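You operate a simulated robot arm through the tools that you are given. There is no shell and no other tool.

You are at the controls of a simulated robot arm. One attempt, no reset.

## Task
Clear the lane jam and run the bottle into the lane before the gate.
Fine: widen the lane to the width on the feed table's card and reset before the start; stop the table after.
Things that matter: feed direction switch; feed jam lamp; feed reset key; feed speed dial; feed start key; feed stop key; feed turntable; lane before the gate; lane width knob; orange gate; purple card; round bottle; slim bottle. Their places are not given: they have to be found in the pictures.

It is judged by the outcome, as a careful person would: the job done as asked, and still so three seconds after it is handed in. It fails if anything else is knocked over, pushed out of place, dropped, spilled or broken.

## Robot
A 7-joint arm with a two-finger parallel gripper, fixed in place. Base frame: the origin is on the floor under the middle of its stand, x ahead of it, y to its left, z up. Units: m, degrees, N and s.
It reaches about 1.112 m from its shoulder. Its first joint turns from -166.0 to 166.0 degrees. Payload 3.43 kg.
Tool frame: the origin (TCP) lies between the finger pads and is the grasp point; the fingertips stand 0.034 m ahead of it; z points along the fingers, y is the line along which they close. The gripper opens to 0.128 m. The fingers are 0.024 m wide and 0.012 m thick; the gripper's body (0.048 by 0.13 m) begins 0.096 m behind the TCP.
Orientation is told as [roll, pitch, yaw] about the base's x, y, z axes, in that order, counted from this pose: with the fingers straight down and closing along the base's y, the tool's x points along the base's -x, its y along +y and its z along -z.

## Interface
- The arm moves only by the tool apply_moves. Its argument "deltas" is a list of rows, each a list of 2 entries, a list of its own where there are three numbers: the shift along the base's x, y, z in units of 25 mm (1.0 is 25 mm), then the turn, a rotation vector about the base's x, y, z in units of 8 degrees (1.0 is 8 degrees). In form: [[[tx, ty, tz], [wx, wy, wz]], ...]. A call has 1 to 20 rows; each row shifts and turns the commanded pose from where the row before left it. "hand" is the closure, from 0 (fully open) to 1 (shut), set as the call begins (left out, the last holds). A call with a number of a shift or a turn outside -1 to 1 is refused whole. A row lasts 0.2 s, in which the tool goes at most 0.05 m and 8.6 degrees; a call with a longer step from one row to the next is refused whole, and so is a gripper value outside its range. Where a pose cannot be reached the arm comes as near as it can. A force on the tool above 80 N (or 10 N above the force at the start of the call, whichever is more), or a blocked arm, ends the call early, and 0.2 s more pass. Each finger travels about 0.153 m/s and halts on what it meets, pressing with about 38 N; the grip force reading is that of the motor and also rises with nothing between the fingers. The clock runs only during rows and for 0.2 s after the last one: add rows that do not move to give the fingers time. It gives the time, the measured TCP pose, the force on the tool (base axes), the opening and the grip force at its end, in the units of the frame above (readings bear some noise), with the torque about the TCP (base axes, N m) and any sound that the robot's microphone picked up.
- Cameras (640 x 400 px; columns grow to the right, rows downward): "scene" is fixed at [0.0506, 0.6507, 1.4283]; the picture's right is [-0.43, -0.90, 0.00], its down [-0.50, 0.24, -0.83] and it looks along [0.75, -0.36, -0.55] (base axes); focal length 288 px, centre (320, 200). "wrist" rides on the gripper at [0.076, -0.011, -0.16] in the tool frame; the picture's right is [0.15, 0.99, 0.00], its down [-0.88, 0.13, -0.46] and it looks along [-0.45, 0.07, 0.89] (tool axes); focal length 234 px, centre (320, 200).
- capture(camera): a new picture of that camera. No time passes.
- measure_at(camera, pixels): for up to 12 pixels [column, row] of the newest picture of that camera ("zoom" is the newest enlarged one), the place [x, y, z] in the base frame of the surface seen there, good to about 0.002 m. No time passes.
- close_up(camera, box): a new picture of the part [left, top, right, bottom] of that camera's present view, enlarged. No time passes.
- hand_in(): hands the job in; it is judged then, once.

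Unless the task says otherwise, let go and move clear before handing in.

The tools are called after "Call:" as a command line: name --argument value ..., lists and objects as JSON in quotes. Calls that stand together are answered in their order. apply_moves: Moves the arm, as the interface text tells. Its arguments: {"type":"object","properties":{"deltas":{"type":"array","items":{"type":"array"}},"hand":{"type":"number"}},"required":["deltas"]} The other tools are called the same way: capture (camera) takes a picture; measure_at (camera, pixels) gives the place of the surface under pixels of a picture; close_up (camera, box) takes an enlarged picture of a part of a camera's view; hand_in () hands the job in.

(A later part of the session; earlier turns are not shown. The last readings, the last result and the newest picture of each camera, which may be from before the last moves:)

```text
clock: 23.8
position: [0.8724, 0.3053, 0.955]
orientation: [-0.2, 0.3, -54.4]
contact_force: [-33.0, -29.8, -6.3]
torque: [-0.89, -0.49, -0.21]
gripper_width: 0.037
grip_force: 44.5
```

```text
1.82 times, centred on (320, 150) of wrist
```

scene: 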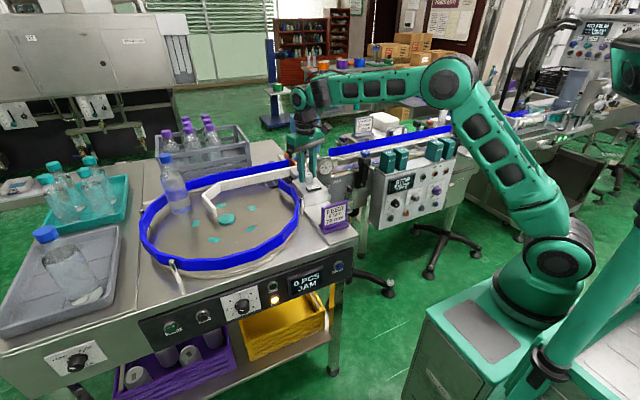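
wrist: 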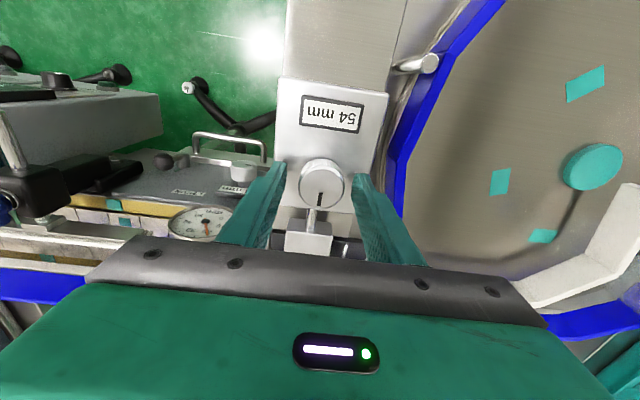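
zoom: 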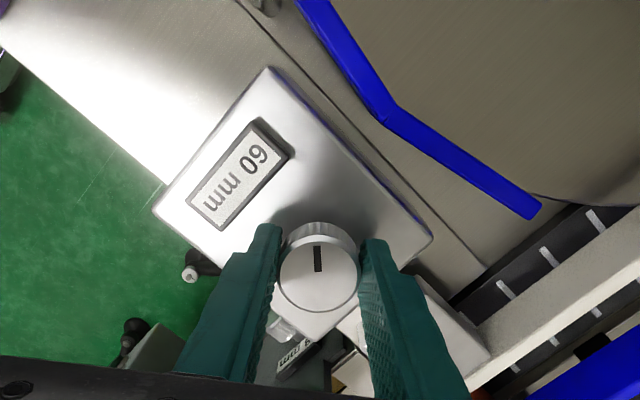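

The plate still reads 60 with the knob near -230°, and the side force is up to (-33,-30) N because the grip is off the axis. I'll check the guide's place with a fresh picture before releasing.

Call:
capture --camera "scene"

Call:
measure_at --camera "scene" --pixels '[[280, 170], [250, 175], [265, 172], [212, 190], [280, 172], [250, 178]]'

Call:
apply_moves --deltas '[[[0, 0, 0], [0, 0, 0]], [[-0.044, -0.104, 0], [0, 0, 0]], [[0, 0, 0], [0, 0, 0]]]' --hand 0.5

Call:
close_up --camera "wrist" --box '[220, 40, 420, 260]'

Call:
close_up --camera "scene" --box '[290, 150, 340, 200]'

```text
taken
```

scene: 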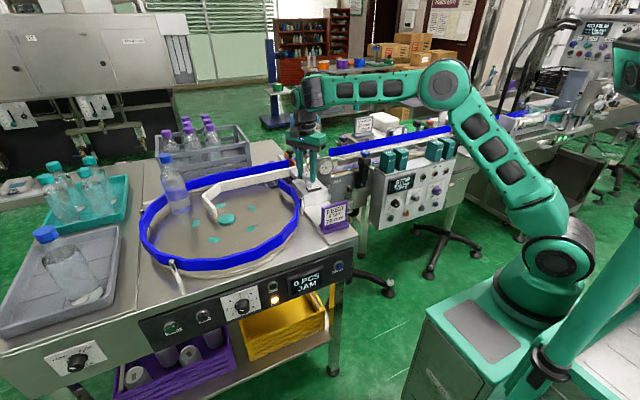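

```text
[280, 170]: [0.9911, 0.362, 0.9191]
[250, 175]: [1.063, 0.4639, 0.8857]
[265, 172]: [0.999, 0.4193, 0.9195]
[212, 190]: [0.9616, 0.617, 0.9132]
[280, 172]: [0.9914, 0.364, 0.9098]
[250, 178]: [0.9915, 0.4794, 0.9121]
```

```text
clock: 24.6
position: [0.8745, 0.3019, 0.9548]
orientation: [0.1, 0.0, -54.5]
contact_force: [0.5, -0.2, 0.2]
torque: [-0.03, 0.0, 0.01]
gripper_width: 0.0638
grip_force: 0.1
```

```text
1.82 times, centred on (320, 150) of wrist
```

zoom: 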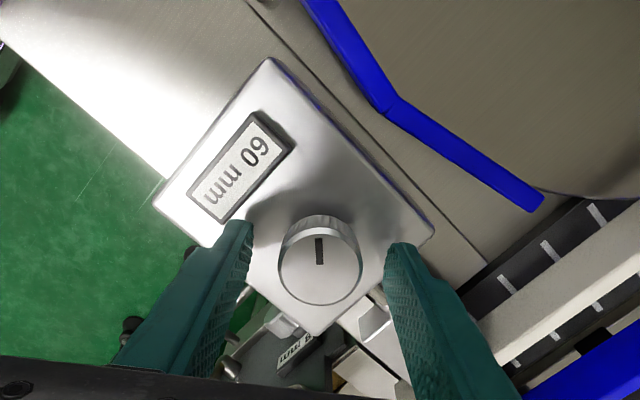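

```text
8.00 times, centred on (315, 175) of scene
```

zoom: 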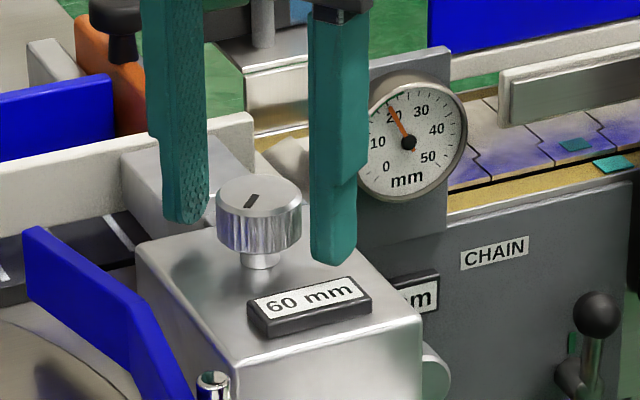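

The guide moves continuously (x 0.998 → 0.9945 → 0.9912 as the knob went 0 → -147° → -231°), about 0.03 mm per degree, and the plate steps in 6 mm. So I need several more strokes; I'll wind the wrist back to about +80°.

Call:
apply_moves --deltas '[[[0, 0, 0], [0, 0, 1]], [[0, 0, 0], [0, 0, 1]], [[0, 0, 0], [0, 0, 1]], [[0, 0, 0], [0, 0, 1]], [[0, 0, 0], [0, 0, 1]], [[0, 0, 0], [0, 0, 1]], [[0, 0, 0], [0, 0, 1]], [[0, 0, 0], [0, 0, 1]], [[0, 0, 0], [0, 0, 1]], [[0, 0, 0], [0, 0, 1]], [[0, 0, 0], [0, 0, 1]], [[0, 0, 0], [0, 0, 1]], [[0, 0, 0], [0, 0, 1]], [[0, 0, 0], [0, 0, 1]], [[0, 0, 0], [0, 0, 1]], [[0, 0, 0], [0, 0, 1]], [[0, 0, 0], [0, 0, 1]], [[0, 0, 0], [0, 0, 0]]]'

Call:
close_up --camera "wrist" --box '[220, 40, 420, 260]'

```text
clock: 28.4
position: [0.8745, 0.3017, 0.9548]
orientation: [0.1, 0.0, 81.6]
contact_force: [-0.1, 0.6, -0.3]
torque: [0.03, -0.01, -0.01]
gripper_width: 0.0641
grip_force: 0.1
```

```text
1.82 times, centred on (320, 150) of wrist
```

zoom: 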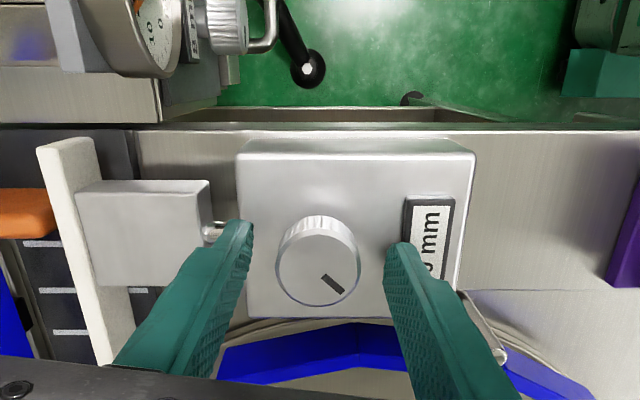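

The wrist is wound to +81.6° and the knob (320,262) sits midway between the fingers. I'll grip and turn 72° clockwise, then check the force.

Call:
apply_moves --deltas '[[[0, 0, 0], [0, 0, 0]], [[0, 0, 0], [0, 0, 0]], [[0, 0, 0], [0, 0, -1]], [[0, 0, 0], [0, 0, -1]], [[0, 0, 0], [0, 0, -1]], [[0, 0, 0], [0, 0, -1]], [[0, 0, 0], [0, 0, -1]], [[0, 0, 0], [0, 0, -1]], [[0, 0, 0], [0, 0, -1]], [[0, 0, 0], [0, 0, -1]], [[0, 0, 0], [0, 0, -1]], [[0, 0, 0], [0, 0, 0]]]' --hand 0.9

Call:
close_up --camera "wrist" --box '[220, 40, 420, 260]'

Call:
close_up --camera "scene" --box '[290, 150, 340, 200]'

```text
clock: 31.0
position: [0.8742, 0.3009, 0.9552]
orientation: [0.1, 0.2, 9.5]
contact_force: [-3.3, -7.5, 0.3]
torque: [0.03, -0.2, 0.0]
gripper_width: 0.0372
grip_force: 44.5
```

```text
1.82 times, centred on (320, 150) of wrist
```

zoom: 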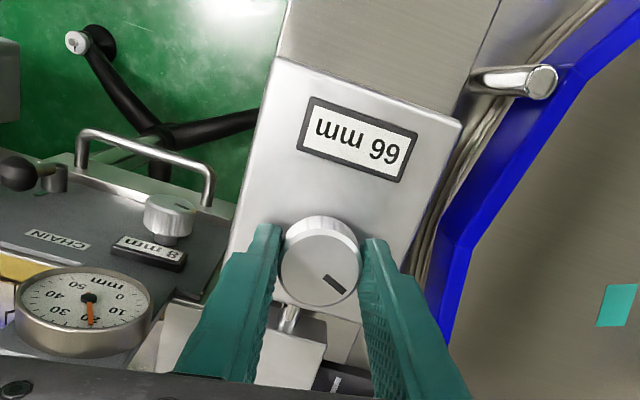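

```text
8.00 times, centred on (315, 175) of scene
```

zoom: 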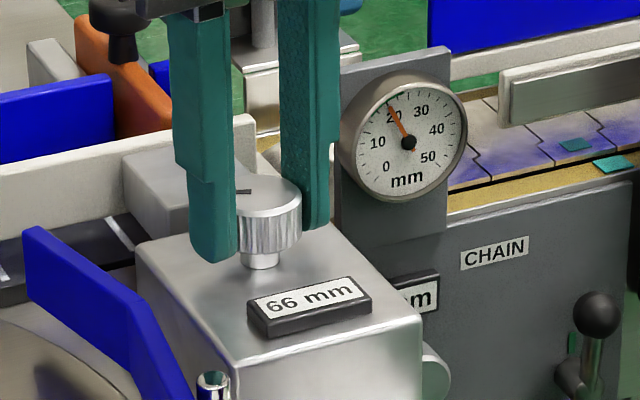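

The plate reads 66 mm with the knob at about -303° and the force is low. I'll go on another 88° clockwise.

Call:
apply_moves --deltas '[[[0, 0, 0], [0, 0, -1]], [[0, 0, 0], [0, 0, -1]], [[0, 0, 0], [0, 0, -1]], [[0, 0, 0], [0, 0, -1]], [[0, 0, 0], [0, 0, -1]], [[0, 0, 0], [0, 0, -1]], [[0, 0, 0], [0, 0, -1]], [[0, 0, 0], [0, 0, -1]], [[0, 0, 0], [0, 0, -1]], [[0, 0, 0], [0, 0, -1]], [[0, 0, 0], [0, 0, -1]], [[0, 0, 0], [0, 0, 0]]]'

Call:
close_up --camera "wrist" --box '[220, 40, 420, 260]'

Call:
capture --camera "scene"

Call:
measure_at --camera "scene" --pixels '[[280, 170], [265, 175], [212, 190], [280, 172], [280, 174], [265, 177], [250, 178], [250, 180]]'

Call:
close_up --camera "scene" --box '[290, 150, 340, 200]'

```text
clock: 33.6
position: [0.8746, 0.3023, 0.9545]
orientation: [0.1, 0.0, -78.6]
contact_force: [0.5, 2.3, -10.2]
torque: [0.71, 0.0, -0.02]
gripper_width: 0.037
grip_force: 45.2
```

```text
1.82 times, centred on (320, 150) of wrist
```

zoom: 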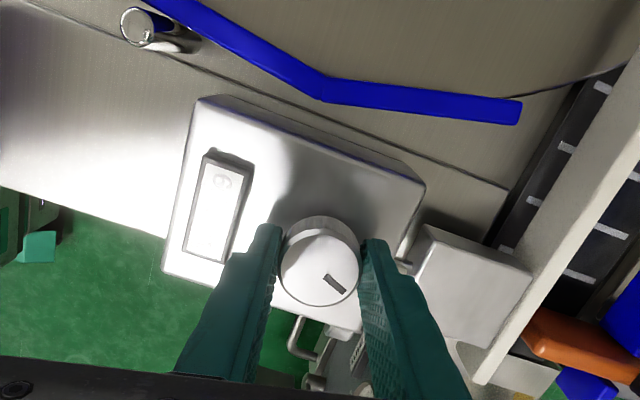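

```text
taken
```

scene: 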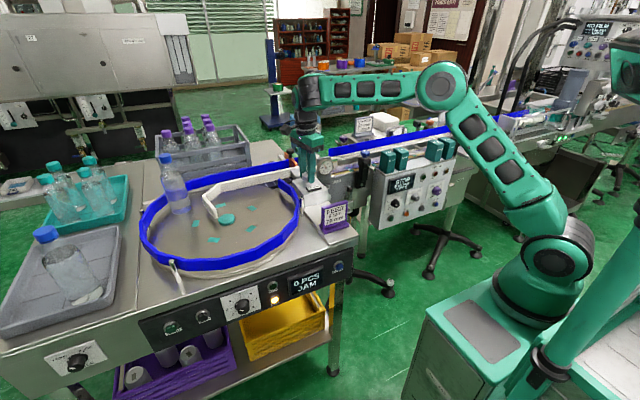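

```text
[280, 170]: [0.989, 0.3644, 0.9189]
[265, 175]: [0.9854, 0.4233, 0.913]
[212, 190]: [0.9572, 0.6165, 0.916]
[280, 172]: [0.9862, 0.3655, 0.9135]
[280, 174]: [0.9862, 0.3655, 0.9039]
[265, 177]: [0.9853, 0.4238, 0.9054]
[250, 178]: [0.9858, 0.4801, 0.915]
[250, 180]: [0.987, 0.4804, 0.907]
```

```text
8.00 times, centred on (315, 175) of scene
```

zoom: 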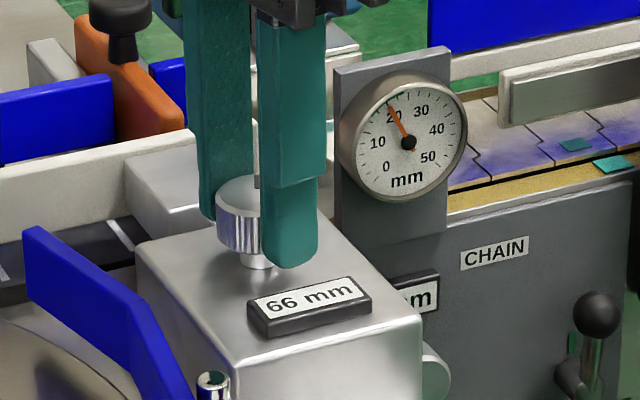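

The knob is at about -391°, the plate reads 66 and the guide's face is at x≈0.986, 12 mm from the start, so about 0.031 mm per degree. Release, wind back, next stroke.

Call:
apply_moves --deltas '[[[0, 0, 0], [0, 0, 0]], [[0, 0, 0], [0, 0, 0]]]' --hand 0.5

Call:
apply_moves --deltas '[[[0, 0, 0], [0, 0, 1]], [[0, 0, 0], [0, 0, 1]], [[0, 0, 0], [0, 0, 1]], [[0, 0, 0], [0, 0, 1]], [[0, 0, 0], [0, 0, 1]], [[0, 0, 0], [0, 0, 1]], [[0, 0, 0], [0, 0, 1]], [[0, 0, 0], [0, 0, 1]], [[0, 0, 0], [0, 0, 1]], [[0, 0, 0], [0, 0, 1]], [[0, 0, 0], [0, 0, 1]], [[0, 0, 0], [0, 0, 1]], [[0, 0, 0], [0, 0, 1]], [[0, 0, 0], [0, 0, 1]], [[0, 0, 0], [0, 0, 1]], [[0, 0, 0], [0, 0, 1]], [[0, 0, 0], [0, 0, 1]], [[0, 0, 0], [0, 0, 1]], [[0, 0, 0], [0, 0, 1]], [[0, 0, 0], [0, 0, 1]]]'

Call:
close_up --camera "wrist" --box '[220, 40, 420, 260]'

```text
clock: 34.2
position: [0.8756, 0.3026, 0.9552]
orientation: [0.1, 0.0, -78.5]
contact_force: [-0.1, 0.0, -0.1]
torque: [0.03, -0.02, -0.03]
gripper_width: 0.0641
grip_force: 0.2
```

```text
clock: 38.4
position: [0.8743, 0.3012, 0.9559]
orientation: [0.0, 0.1, 81.7]
contact_force: [0.1, 0.6, 0.6]
torque: [-0.04, -0.03, 0.01]
gripper_width: 0.0641
grip_force: 0.1
```

```text
1.82 times, centred on (320, 150) of wrist
```

zoom: 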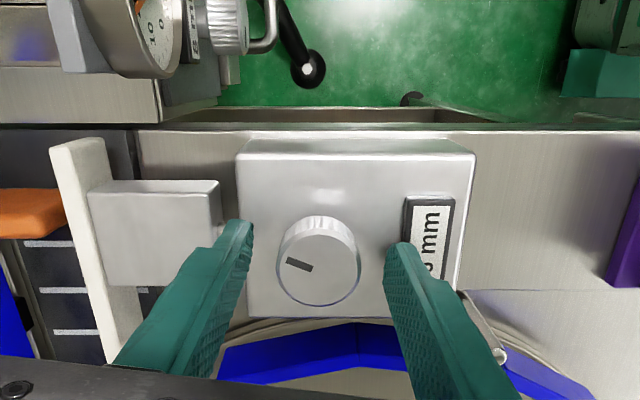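

Same centring as before; the knob's mark confirms about -390°. I'll grip and turn the whole 144° stroke in one go.

Call:
apply_moves --deltas '[[[0, 0, 0], [0, 0, 0]], [[0, 0, 0], [0, 0, 0]], [[0, 0, 0], [0, 0, -1]], [[0, 0, 0], [0, 0, -1]], [[0, 0, 0], [0, 0, -1]], [[0, 0, 0], [0, 0, -1]], [[0, 0, 0], [0, 0, -1]], [[0, 0, 0], [0, 0, -1]], [[0, 0, 0], [0, 0, -1]], [[0, 0, 0], [0, 0, -1]], [[0, 0, 0], [0, 0, -1]], [[0, 0, 0], [0, 0, -1]], [[0, 0, 0], [0, 0, 0]]]' --hand 0.9

Call:
close_up --camera "scene" --box '[290, 150, 340, 200]'

Call:
apply_moves --deltas '[[[0, 0, 0], [0, 0, -1]], [[0, 0, 0], [0, 0, -1]], [[0, 0, 0], [0, 0, -1]], [[0, 0, 0], [0, 0, -1]], [[0, 0, 0], [0, 0, -1]], [[0, 0, 0], [0, 0, -1]], [[0, 0, 0], [0, 0, -1]], [[0, 0, 0], [0, 0, -1]], [[0, 0, 0], [0, 0, -1]], [[0, 0, 0], [0, 0, -1]], [[0, 0, 0], [0, 0, 0]]]'

Call:
capture --camera "scene"

Call:
measure_at --camera "scene" --pixels '[[280, 173], [265, 176], [280, 175], [280, 177], [265, 179], [250, 180], [250, 182]]'

Call:
close_up --camera "scene" --box '[290, 150, 340, 200]'

Call:
close_up --camera "wrist" --box '[220, 40, 420, 260]'

```text
clock: 41.2
position: [0.8744, 0.3025, 0.9559]
orientation: [0.2, 0.1, 1.6]
contact_force: [9.6, -2.2, 6.7]
torque: [0.11, -0.16, -0.02]
gripper_width: 0.0372
grip_force: 44.9
```

```text
8.00 times, centred on (315, 175) of scene
```

zoom: 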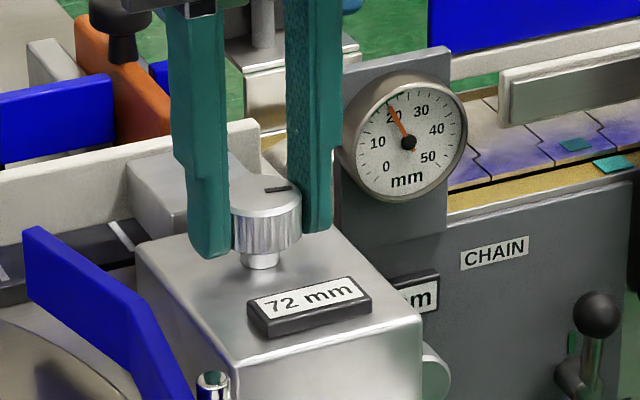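

```text
clock: 43.6
position: [0.8748, 0.3023, 0.9541]
orientation: [0.2, 0.1, -78.4]
contact_force: [16.6, 13.5, 8.3]
torque: [0.68, -0.18, 0.01]
gripper_width: 0.037
grip_force: 45.4
```

```text
taken
```

scene: 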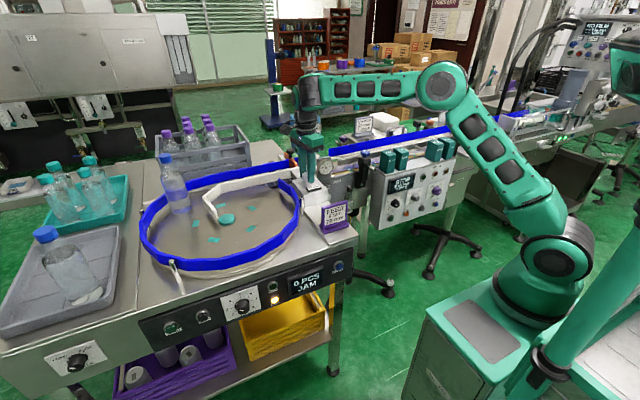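

```text
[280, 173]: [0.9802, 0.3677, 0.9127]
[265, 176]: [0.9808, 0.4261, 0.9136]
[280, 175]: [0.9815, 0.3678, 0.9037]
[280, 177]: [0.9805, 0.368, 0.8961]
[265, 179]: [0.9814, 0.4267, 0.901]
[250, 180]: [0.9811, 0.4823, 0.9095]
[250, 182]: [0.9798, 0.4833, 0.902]
```

```text
8.00 times, centred on (315, 175) of scene
```

zoom: 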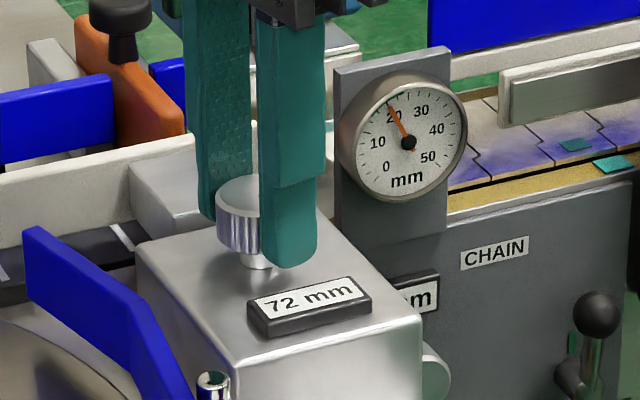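

```text
1.82 times, centred on (320, 150) of wrist
```

zoom: 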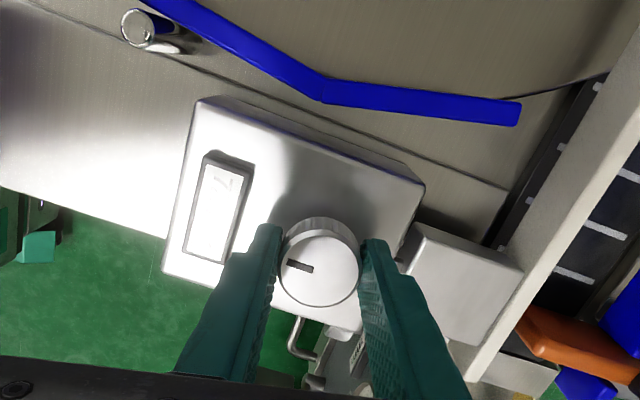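

The plate reads 72 mm at about -550° and the guide's face is at 0.981; this fits 12 mm per turn, so 78 mm should come at two full turns, with the mark pointing to +x again (170° more). Release, wind back, next stroke.

Call:
apply_moves --deltas '[[[0, 0, 0], [0, 0, 0]], [[0, 0, 0], [0, 0, 0]]]' --hand 0.5

Call:
apply_moves --deltas '[[[0, 0, 0], [0, 0, 1]], [[0, 0, 0], [0, 0, 1]], [[0, 0, 0], [0, 0, 1]], [[0, 0, 0], [0, 0, 1]], [[0, 0, 0], [0, 0, 1]], [[0, 0, 0], [0, 0, 1]], [[0, 0, 0], [0, 0, 1]], [[0, 0, 0], [0, 0, 1]], [[0, 0, 0], [0, 0, 1]], [[0, 0, 0], [0, 0, 1]], [[0, 0, 0], [0, 0, 1]], [[0, 0, 0], [0, 0, 1]], [[0, 0, 0], [0, 0, 1]], [[0, 0, 0], [0, 0, 1]], [[0, 0, 0], [0, 0, 1]], [[0, 0, 0], [0, 0, 1]], [[0, 0, 0], [0, 0, 1]], [[0, 0, 0], [0, 0, 1]], [[0, 0, 0], [0, 0, 1]], [[0, 0, 0], [0, 0, 1]]]'

Call:
close_up --camera "wrist" --box '[220, 40, 420, 260]'

Call:
close_up --camera "scene" --box '[290, 150, 340, 200]'

```text
clock: 44.2
position: [0.874, 0.3023, 0.9545]
orientation: [-0.1, -0.1, -78.4]
contact_force: [0.5, -0.4, 0.1]
torque: [0.02, 0.01, 0.01]
gripper_width: 0.0638
grip_force: 0.1
```

```text
clock: 48.4
position: [0.8733, 0.3017, 0.9552]
orientation: [0.1, 0.2, 81.6]
contact_force: [-0.1, 0.2, -0.2]
torque: [0.0, -0.02, -0.04]
gripper_width: 0.0638
grip_force: 0.1
```

```text
1.82 times, centred on (320, 150) of wrist
```

zoom: 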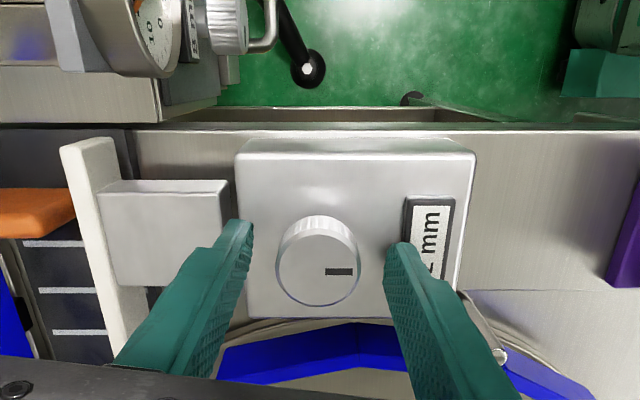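

```text
8.00 times, centred on (315, 175) of scene
```

zoom: 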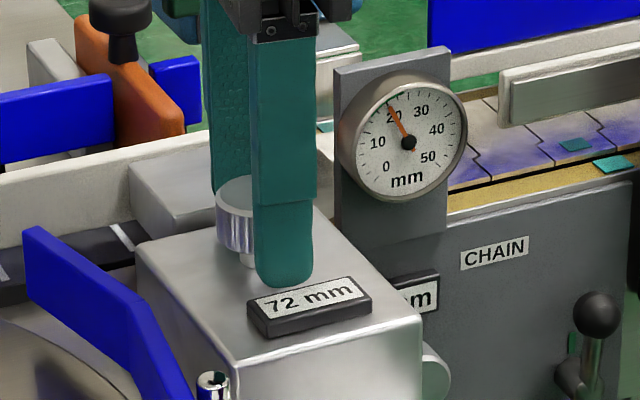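

The mark points right in this view, which is about -548°. I'll grip and turn 144°, then check before the last few degrees.

Call:
apply_moves --deltas '[[[0, 0, 0], [0, 0, 0]], [[0, 0, 0], [0, 0, 0]], [[0, 0, 0], [0, 0, -1]], [[0, 0, 0], [0, 0, -1]], [[0, 0, 0], [0, 0, -1]], [[0, 0, 0], [0, 0, -1]], [[0, 0, 0], [0, 0, -1]], [[0, 0, 0], [0, 0, -1]], [[0, 0, 0], [0, 0, -1]], [[0, 0, 0], [0, 0, -1]], [[0, 0, 0], [0, 0, -1]], [[0, 0, 0], [0, 0, -1]], [[0, 0, 0], [0, 0, -1]], [[0, 0, 0], [0, 0, -1]], [[0, 0, 0], [0, 0, -1]], [[0, 0, 0], [0, 0, -1]], [[0, 0, 0], [0, 0, -1]], [[0, 0, 0], [0, 0, -1]], [[0, 0, 0], [0, 0, -1]], [[0, 0, 0], [0, 0, -1]]]' --hand 0.9

Call:
capture --camera "scene"

Call:
measure_at --camera "scene" --pixels '[[280, 174], [265, 177], [280, 176], [280, 178], [265, 180], [250, 181], [250, 183]]'

Call:
close_up --camera "scene" --box '[290, 150, 340, 200]'

Call:
close_up --camera "wrist" --box '[220, 40, 420, 260]'

```text
clock: 52.6
position: [0.8754, 0.3031, 0.9548]
orientation: [0.0, 0.1, -62.7]
contact_force: [0.7, -2.8, -11.7]
torque: [-0.44, -0.34, -0.04]
gripper_width: 0.0374
grip_force: 44.9
```

```text
taken
```

scene: 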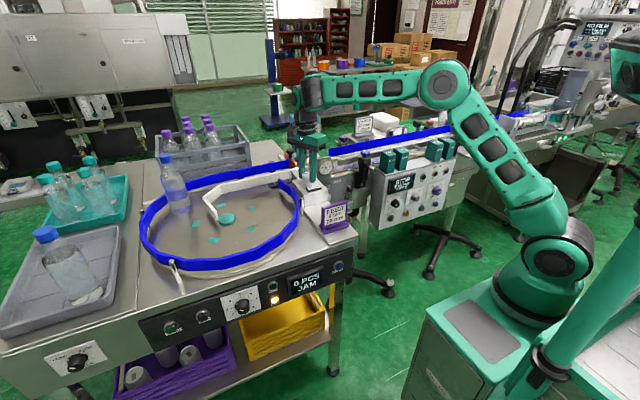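

```text
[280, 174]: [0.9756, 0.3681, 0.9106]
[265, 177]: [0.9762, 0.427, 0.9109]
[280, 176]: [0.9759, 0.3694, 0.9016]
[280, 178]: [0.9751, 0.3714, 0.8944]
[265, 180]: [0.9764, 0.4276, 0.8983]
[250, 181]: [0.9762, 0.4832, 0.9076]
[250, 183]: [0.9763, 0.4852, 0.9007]
```

```text
8.00 times, centred on (315, 175) of scene
```

zoom: 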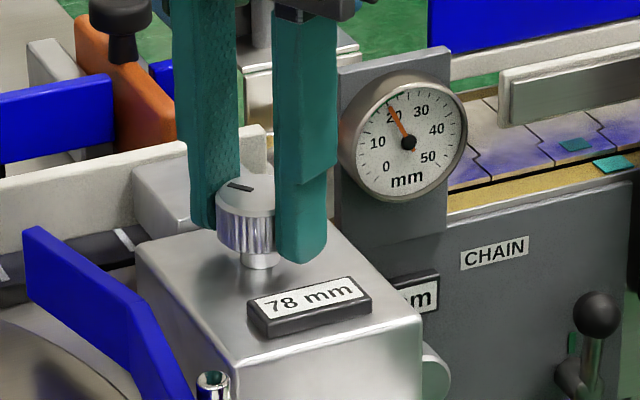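

```text
1.82 times, centred on (320, 150) of wrist
```

zoom: 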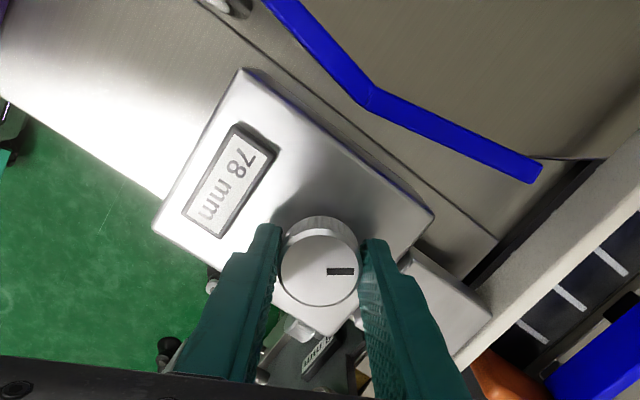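

The plate reads 78 mm; the guide has moved 22.4 mm and the knob is at about -692°, so I'll add the last 27° to bring the mark back to +x (24 mm).

Call:
apply_moves --deltas '[[[0, 0, 0], [0, 0, -0.9]], [[0, 0, 0], [0, 0, -0.9]], [[0, 0, 0], [0, 0, -0.9]], [[0, 0, 0], [0, 0, -0.7]], [[0, 0, 0], [0, 0, 0]]]'

Call:
apply_moves --deltas '[[[0, 0, 0], [0, 0, 0]], [[0, 0, 0], [0, 0, 0]]]' --hand 0.4

Call:
apply_moves --deltas '[[[0, 0, 1], [0, 0, 0]], [[0, 0, 1], [0, 0, 0]], [[0, 0, 1], [0, 0, 0]], [[0, 0, 1], [0, 0, 0]], [[0, 0, 1], [0, 0, 1]], [[0, 0, 1], [0, 0, 1]], [[0, 0, 0], [0, 0, 1]], [[0, 0, 0], [0, 0, 1]], [[0, 0, 0], [0, 0, 1]], [[0, 0, 0], [0, 0, 1]], [[0, 0, 0], [0, 0, 1]], [[0, 0, 0], [0, 0, 1]], [[0, 0, 0], [0, 0, 1]], [[0, 0, 0], [0, 0, 1]], [[0, 0, 0], [0, 0, 1]], [[0, 0, 0], [0, 0, 0.2]]]'

Call:
capture --camera "scene"

Call:
measure_at --camera "scene" --pixels '[[280, 174], [265, 177], [280, 176], [280, 178], [265, 180], [250, 181], [250, 183]]'

Call:
capture --camera "wrist"

Call:
close_up --camera "wrist" --box '[250, 60, 450, 260]'

```text
clock: 53.8
position: [0.8753, 0.3034, 0.9541]
orientation: [0.0, 0.0, -89.7]
contact_force: [1.6, -3.5, -10.7]
torque: [-0.22, -0.06, -0.03]
gripper_width: 0.0369
grip_force: 45.4
```

```text
clock: 54.4
position: [0.874, 0.3032, 0.9555]
orientation: [0.0, 0.0, -89.6]
contact_force: [-0.1, -0.5, -0.1]
torque: [0.02, -0.03, -0.01]
gripper_width: 0.0768
grip_force: 0.1
```

```text
clock: 57.8
position: [0.8744, 0.3022, 1.1052]
orientation: [0.1, 0.1, 0.0]
contact_force: [-0.6, 0.0, -0.1]
torque: [0.01, -0.01, -0.01]
gripper_width: 0.0768
grip_force: 0.1
```

```text
taken
```

scene: 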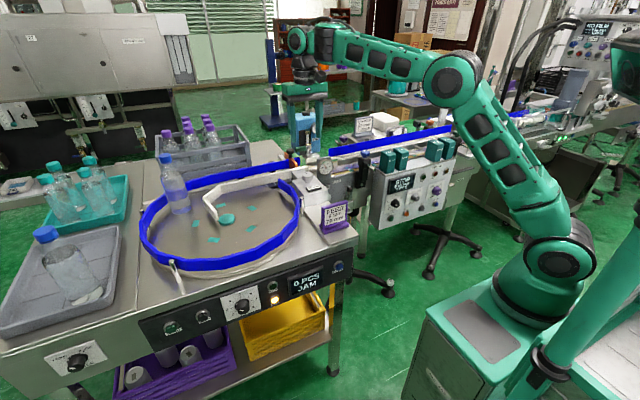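

```text
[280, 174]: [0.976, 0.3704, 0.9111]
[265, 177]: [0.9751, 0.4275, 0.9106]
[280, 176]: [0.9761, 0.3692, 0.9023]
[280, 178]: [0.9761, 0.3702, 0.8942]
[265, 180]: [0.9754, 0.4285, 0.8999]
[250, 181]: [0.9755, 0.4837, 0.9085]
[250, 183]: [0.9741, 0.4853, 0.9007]
```

```text
taken
```

wrist: 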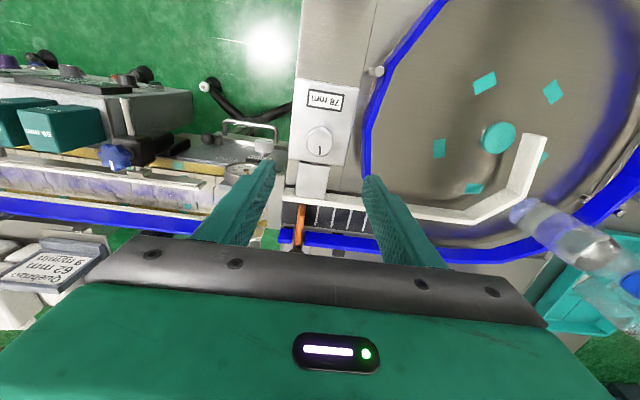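

```text
2.00 times, centred on (350, 160) of wrist
```

zoom: 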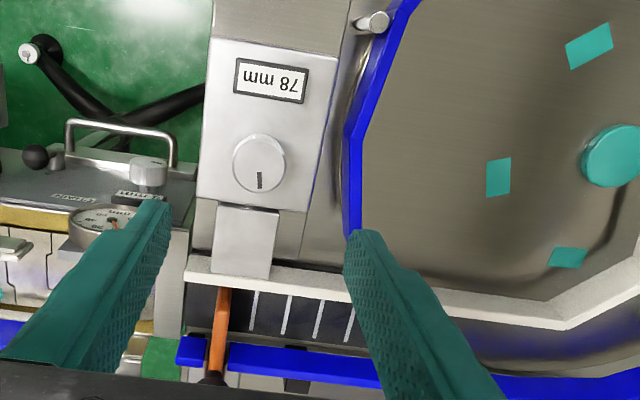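

The plate reads "78 mm" and the knob's mark points to +x again. I'll check the lane's width directly from this view: white guide's edge against blue rail's edge.

Call:
measure_at --camera "zoom" --pixels '[[300, 268], [300, 275], [300, 281], [300, 287], [300, 293], [300, 341], [300, 345], [300, 349], [300, 353], [300, 360], [300, 368], [300, 320]]'

Call:
close_up --camera "scene" --box '[285, 150, 335, 200]'

```text
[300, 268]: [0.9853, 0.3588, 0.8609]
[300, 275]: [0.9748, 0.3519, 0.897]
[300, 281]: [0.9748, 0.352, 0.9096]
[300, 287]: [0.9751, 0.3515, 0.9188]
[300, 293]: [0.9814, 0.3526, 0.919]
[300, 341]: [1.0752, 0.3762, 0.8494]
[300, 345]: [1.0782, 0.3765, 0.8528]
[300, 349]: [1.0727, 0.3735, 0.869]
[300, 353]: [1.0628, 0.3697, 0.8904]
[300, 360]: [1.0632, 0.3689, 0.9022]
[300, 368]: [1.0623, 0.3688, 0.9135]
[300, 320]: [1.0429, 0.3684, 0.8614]
```

```text
8.00 times, centred on (310, 175) of scene
```

zoom: 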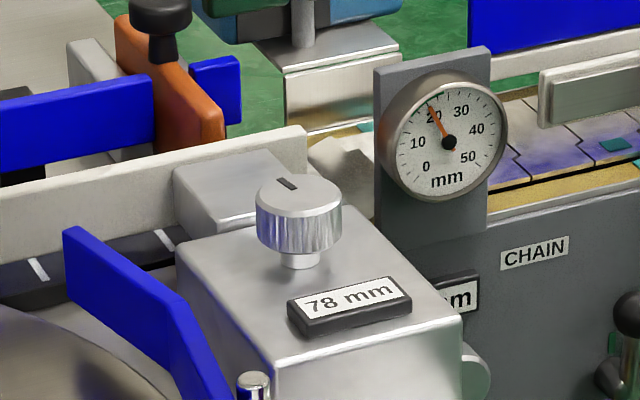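

The lane measures 1.0628 − 0.985 ≈ 78 mm, so the width is right. Before the keys I'll check the two blue-capped bottles' sizes and the dial more closely with fresh pictures.

Call:
close_up --camera "scene" --box '[20, 215, 120, 315]'

Call:
measure_at --camera "zoom" --pixels '[[215, 210], [250, 230], [300, 230], [340, 215], [375, 205], [250, 280], [320, 290], [380, 270], [270, 90], [330, 330], [350, 350], [420, 290]]'

Call:
close_up --camera "scene" --box '[145, 145, 215, 225]'

Call:
measure_at --camera "zoom" --pixels '[[245, 240], [260, 240], [280, 235], [300, 235], [320, 230], [340, 225], [270, 300], [300, 330], [340, 330], [370, 310], [260, 80], [320, 280]]'

```text
4.00 times, centred on (70, 265) of scene
```

zoom: 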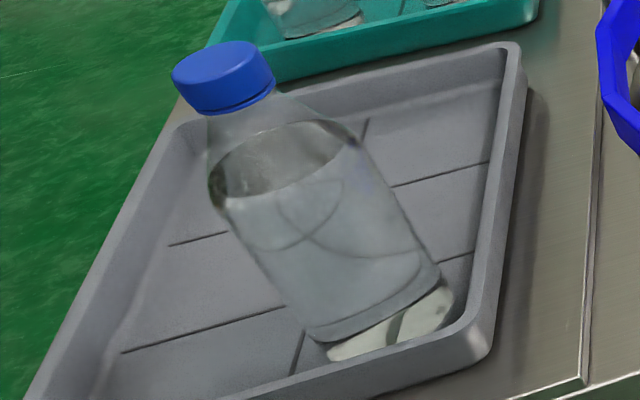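

```text
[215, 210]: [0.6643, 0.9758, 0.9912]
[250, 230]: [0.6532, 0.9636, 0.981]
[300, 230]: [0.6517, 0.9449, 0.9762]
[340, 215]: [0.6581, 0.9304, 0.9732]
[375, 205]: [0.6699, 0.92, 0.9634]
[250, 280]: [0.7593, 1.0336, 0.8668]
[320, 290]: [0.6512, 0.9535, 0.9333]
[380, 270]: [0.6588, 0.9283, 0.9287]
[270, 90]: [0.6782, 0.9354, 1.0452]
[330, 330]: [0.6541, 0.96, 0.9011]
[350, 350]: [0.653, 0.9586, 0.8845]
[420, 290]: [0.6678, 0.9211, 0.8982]
```

```text
5.00 times, centred on (180, 185) of scene
```

zoom: 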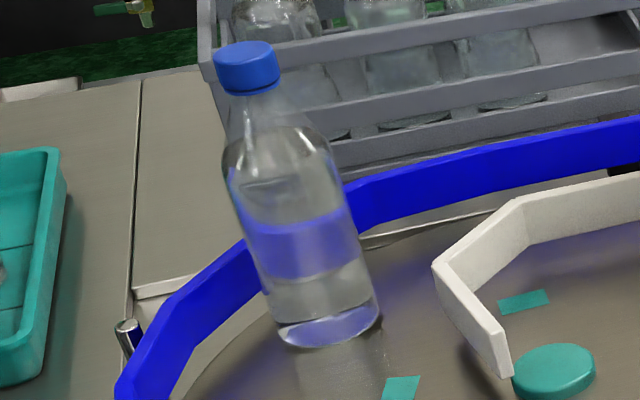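

```text
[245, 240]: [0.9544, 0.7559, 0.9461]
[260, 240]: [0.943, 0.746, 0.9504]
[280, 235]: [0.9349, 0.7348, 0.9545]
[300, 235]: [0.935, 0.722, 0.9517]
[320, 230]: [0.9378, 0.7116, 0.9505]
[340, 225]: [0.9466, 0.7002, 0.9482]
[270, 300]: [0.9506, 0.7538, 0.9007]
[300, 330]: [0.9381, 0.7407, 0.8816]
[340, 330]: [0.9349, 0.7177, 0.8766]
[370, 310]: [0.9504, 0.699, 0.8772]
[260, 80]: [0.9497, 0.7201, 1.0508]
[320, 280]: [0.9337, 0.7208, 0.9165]
```

Both blue-capped bottles are about 66 mm across; the one on the turntable at (0.967, 0.727) is the one to run, and 78 mm suits it. The dial stands at 4 and I'm not asked to touch it. I'll now back off and turn the closed fingers to point along +x for the RESET key.

Call:
apply_moves --deltas '[[[-1, 0.073, 0.2], [0, 0, 0]], [[-1, 0.073, 0.2], [0, -0.5, 0]], [[-1, 0.073, 0], [0, -0.75, 0]], [[-1, 0.073, 0], [0, -0.75, 0]], [[-1, 0.073, 0], [0, -0.75, 0]], [[-1, 0.073, 0], [0, -0.75, 0]], [[-1, 0.073, 0], [0, -0.75, 0]], [[-1, 0.073, 0], [0, -0.75, 0]], [[-1, 0.073, 0], [0, -0.75, 0]], [[-1, 0.073, 0], [0, -0.75, 0]], [[-1, 0.073, 0], [0, -0.75, 0]], [[-1, 0.073, 0], [0, -0.75, 0]], [[-1, 0.073, 0], [0, -0.75, 0]], [[-1, 0.073, 0], [0, -0.75, 0]], [[-1, 0.073, 0], [0, -0.75, 0]], [[-1, 0.073, 0], [0, -0.75, 0]], [[0, 0, 0], [0, -0.25, 0]]]' --hand 1

Call:
capture --camera "scene"

Call:
capture --camera "wrist"

```text
clock: 61.6
position: [0.5161, 0.2886, 1.1244]
orientation: [55.4, -89.7, -63.5]
contact_force: [0.6, 0.0, 0.3]
torque: [0.0, -0.04, -0.04]
gripper_width: 0.0002
grip_force: 33.4
stopped in row 17: the arm was blocked; the commanded pose is now the measured one
```

```text
taken
```

scene: 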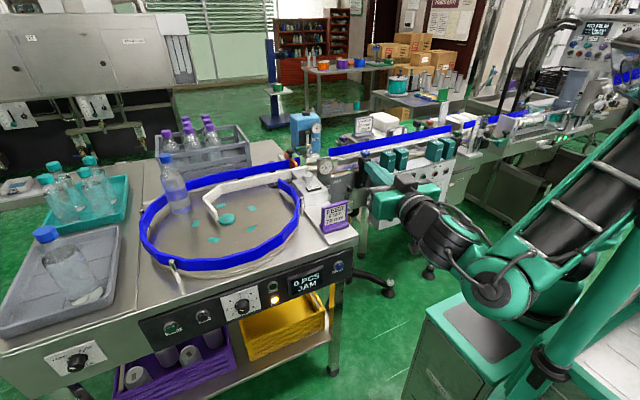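

```text
taken
```

wrist: 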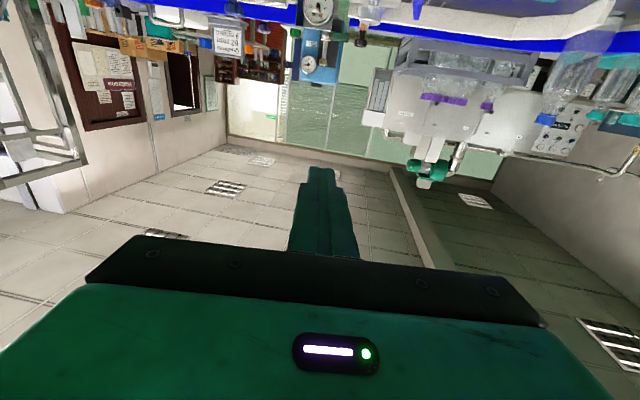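

The arm was blocked near the fully horizontal pose (folded too far at this height). I'll ease back to about 45° of tilt, which is enough to press a key with the fingertip edge, and straighten the 8° yaw error.

Call:
apply_moves --deltas '[[[0, 0, 0], [0, 0.8, 0]], [[0, 0, 0], [0, 0.8, 0]], [[0, 0.2, 0], [0, 0.8, 0.25]], [[0, 0.3, 0], [0, 0.8, 0.25]], [[0, 0.4, 0], [0, 0.8, 0.25]], [[0, 0.4, 0], [0, 0.8, 0.25]], [[0, 0.4, 0], [0, 0.8, 0]]]'

Call:
capture --camera "scene"

Call:
capture --camera "wrist"

```text
clock: 63.2
position: [0.5022, 0.3404, 1.1267]
orientation: [-1.8, -45.8, 3.7]
contact_force: [-0.7, -1.2, -0.6]
torque: [-0.01, 0.01, 0.0]
gripper_width: 0.0
grip_force: 33.1
```

```text
taken
```

scene: 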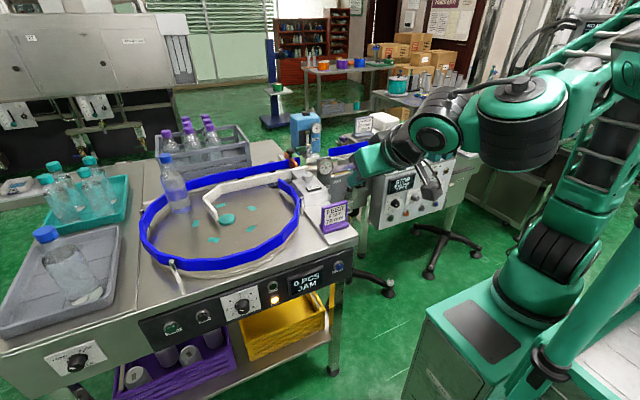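

```text
taken
```

wrist: 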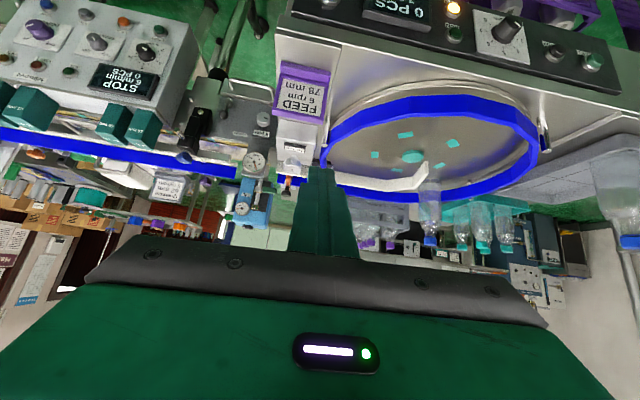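

The arm is now at 46° tilt and free. I'll measure the RESET key's face precisely and go down in front of it.

Call:
close_up --camera "scene" --box '[315, 250, 355, 280]'

Call:
measure_at --camera "zoom" --pixels '[[382, 225], [340, 230], [425, 215], [382, 185], [375, 265], [320, 190], [425, 170], [300, 150], [460, 240], [200, 330]]'

Call:
apply_moves --deltas '[[[0, -0.06, -1], [0.22, 0, -0.46]], [[0, -0.06, -1], [0, 0, 0]], [[0, -0.06, -1], [0, 0, 0]], [[0, -0.06, -1], [0, 0, 0]], [[0, -0.06, -1], [0, 0, 0]], [[0, -0.06, -1], [0, 0, 0]], [[0, 0, -1], [0, 0, 0]], [[0, 0, -1], [0, 0, 0]], [[0, 0, -1], [0, 0, 0]], [[0, 0, -1], [0, 0, 0]], [[0, 0, -0.5], [0, 0, 0]]]'

Call:
capture --camera "scene"

Call:
capture --camera "wrist"

```text
13.33 times, centred on (335, 265) of scene
```

zoom: 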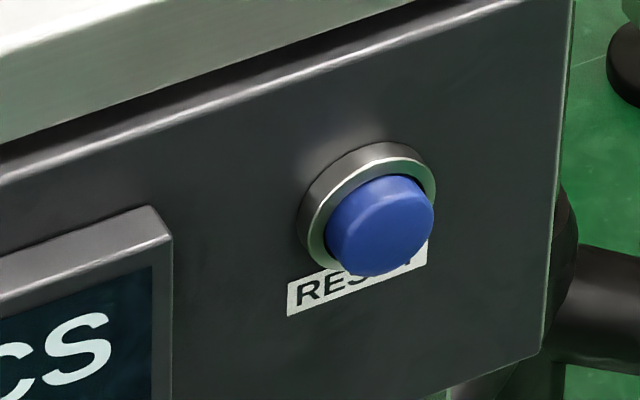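

```text
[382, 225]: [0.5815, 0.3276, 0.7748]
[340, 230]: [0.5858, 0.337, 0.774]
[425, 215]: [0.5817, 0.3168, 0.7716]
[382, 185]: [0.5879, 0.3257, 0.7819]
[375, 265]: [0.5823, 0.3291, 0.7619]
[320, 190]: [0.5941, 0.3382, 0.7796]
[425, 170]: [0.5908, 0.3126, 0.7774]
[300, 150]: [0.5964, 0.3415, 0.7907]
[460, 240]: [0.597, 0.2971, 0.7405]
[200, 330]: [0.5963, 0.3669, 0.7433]
```

```text
clock: 65.6
position: [0.5014, 0.3323, 0.8651]
orientation: [0.7, -45.7, -1.8]
contact_force: [-0.7, 0.6, -0.2]
torque: [0.01, 0.01, 0.01]
gripper_width: 0.0
grip_force: 32.7
```

```text
taken
```

scene: 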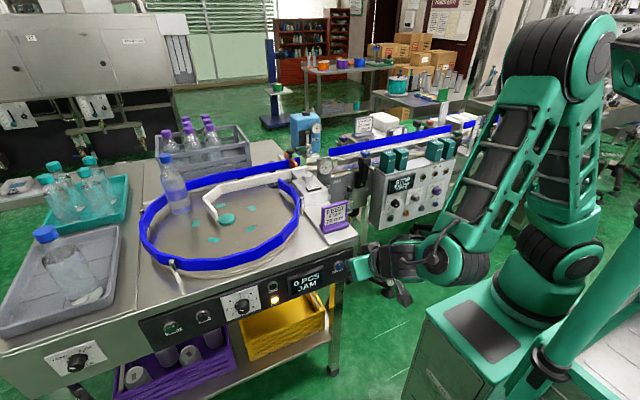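

```text
taken
```

wrist: 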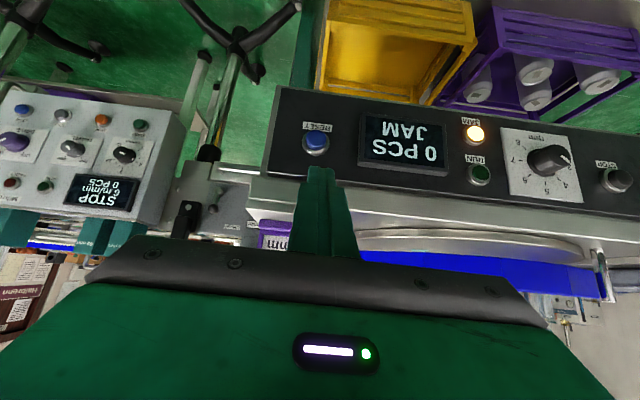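

RESET is at (316,140) in the wrist picture; its face is at x=0.5815, y≈0.327, z≈0.772, standing 15 mm out of the panel. I'll line up the fingertip edge with it and approach to just short of touching.

Call:
apply_moves --deltas '[[[0, -0.21, -0.8], [0, 0, 0.22]], [[0, 0, -0.8], [0, 0, 0]], [[0, 0, -0.8], [0, 0, 0]], [[0, 0, -0.7], [0, 0, 0]], [[0.6, 0, 0], [0, 0, 0]], [[0.6, 0, 0], [0, 0, 0]], [[0.3, 0, 0], [0, 0, 0]]]'

Call:
capture --camera "wrist"

Call:
close_up --camera "scene" --box '[290, 230, 400, 310]'

```text
clock: 67.2
position: [0.5407, 0.3263, 0.7872]
orientation: [0.7, -45.7, 0.1]
contact_force: [0.2, 0.2, -0.7]
torque: [0.01, 0.02, -0.01]
gripper_width: 0.0002
grip_force: 32.4
```

```text
taken
```

wrist: 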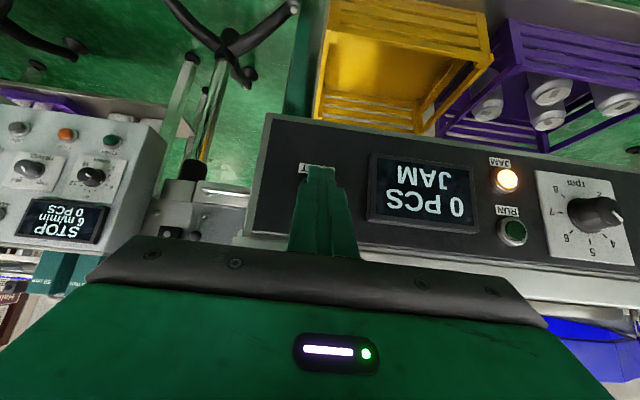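

```text
5.00 times, centred on (345, 270) of scene
```

zoom: 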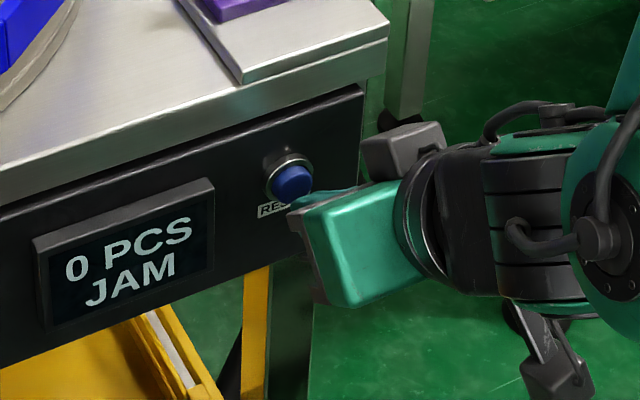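

The fingertip covers the RESET key with about 8 mm to go. I'll press slowly to about 5 mm past first touch.

Call:
apply_moves --deltas '[[[0.2, 0, 0], [0, 0, 0]], [[0.14, 0, 0], [0, 0, 0]], [[0.1, 0, 0], [0, 0, 0]], [[0.1, 0, 0], [0, 0, 0]], [[0, 0, 0], [0, 0, 0]]]'

Call:
capture --camera "wrist"

Call:
close_up --camera "scene" --box '[250, 230, 400, 330]'

```text
clock: 68.4
position: [0.5532, 0.3256, 0.7878]
orientation: [0.7, -45.8, 0.1]
contact_force: [-3.8, 0.2, 0.2]
torque: [0.02, 0.08, -0.02]
gripper_width: 0.0005
grip_force: 32.9
heard: click
```

```text
taken
```

wrist: 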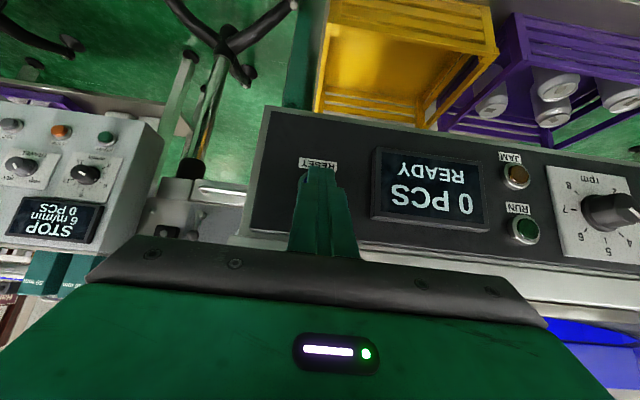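

```text
4.00 times, centred on (325, 280) of scene
```

zoom: 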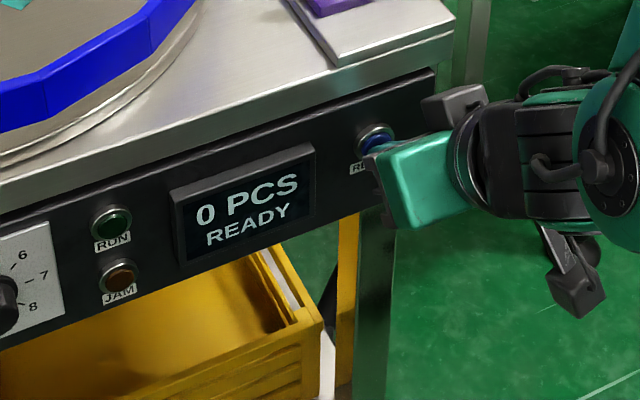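

RESET clicked: the display at (430,190) now says "0 PCS READY" and the JAM lamp is dark. I'll back off and travel along the panel toward START, staying clear of the dial.

Call:
apply_moves --deltas '[[[-1, 0, 0], [0, 0, 0]], [[-1, 0, 0], [0, 0, 0]], [[-0.6, 0, 0.5], [0, 0, 0]], [[0, 1, 0.5], [0, 0, 0]], [[0, 1, 0], [0, 0, 0]], [[0, 1, 0], [0, 0, 0]], [[0, 1, 0], [0, 0, 0]], [[0, 1, 0], [0, 0, 0]], [[0, 1, 0], [0, 0, 0]], [[0, 1, 0], [0, 0, 0]], [[0, 1, 0], [0, 0, 0]], [[0, 1, 0], [0, 0, 0]], [[0, 1, 0], [0, 0, 0]], [[0, 1, 0], [0, 0, 0]], [[0, 1, 0], [0, 0, 0]]]'

Call:
capture --camera "wrist"

Call:
capture --camera "scene"

```text
clock: 71.6
position: [0.4914, 0.625, 0.8143]
orientation: [0.6, -45.8, 0.0]
contact_force: [0.3, 0.0, 0.0]
torque: [0.01, -0.01, -0.03]
gripper_width: 0.0001
grip_force: 32.8
```

```text
taken
```

wrist: 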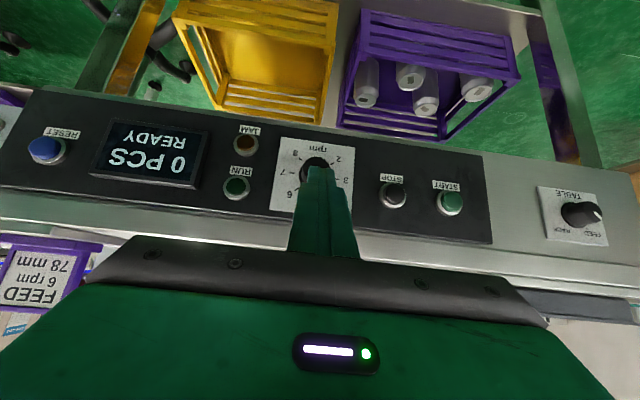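

```text
taken
```

scene: 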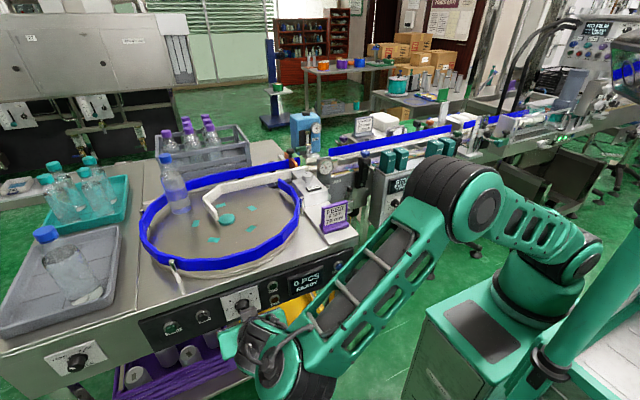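

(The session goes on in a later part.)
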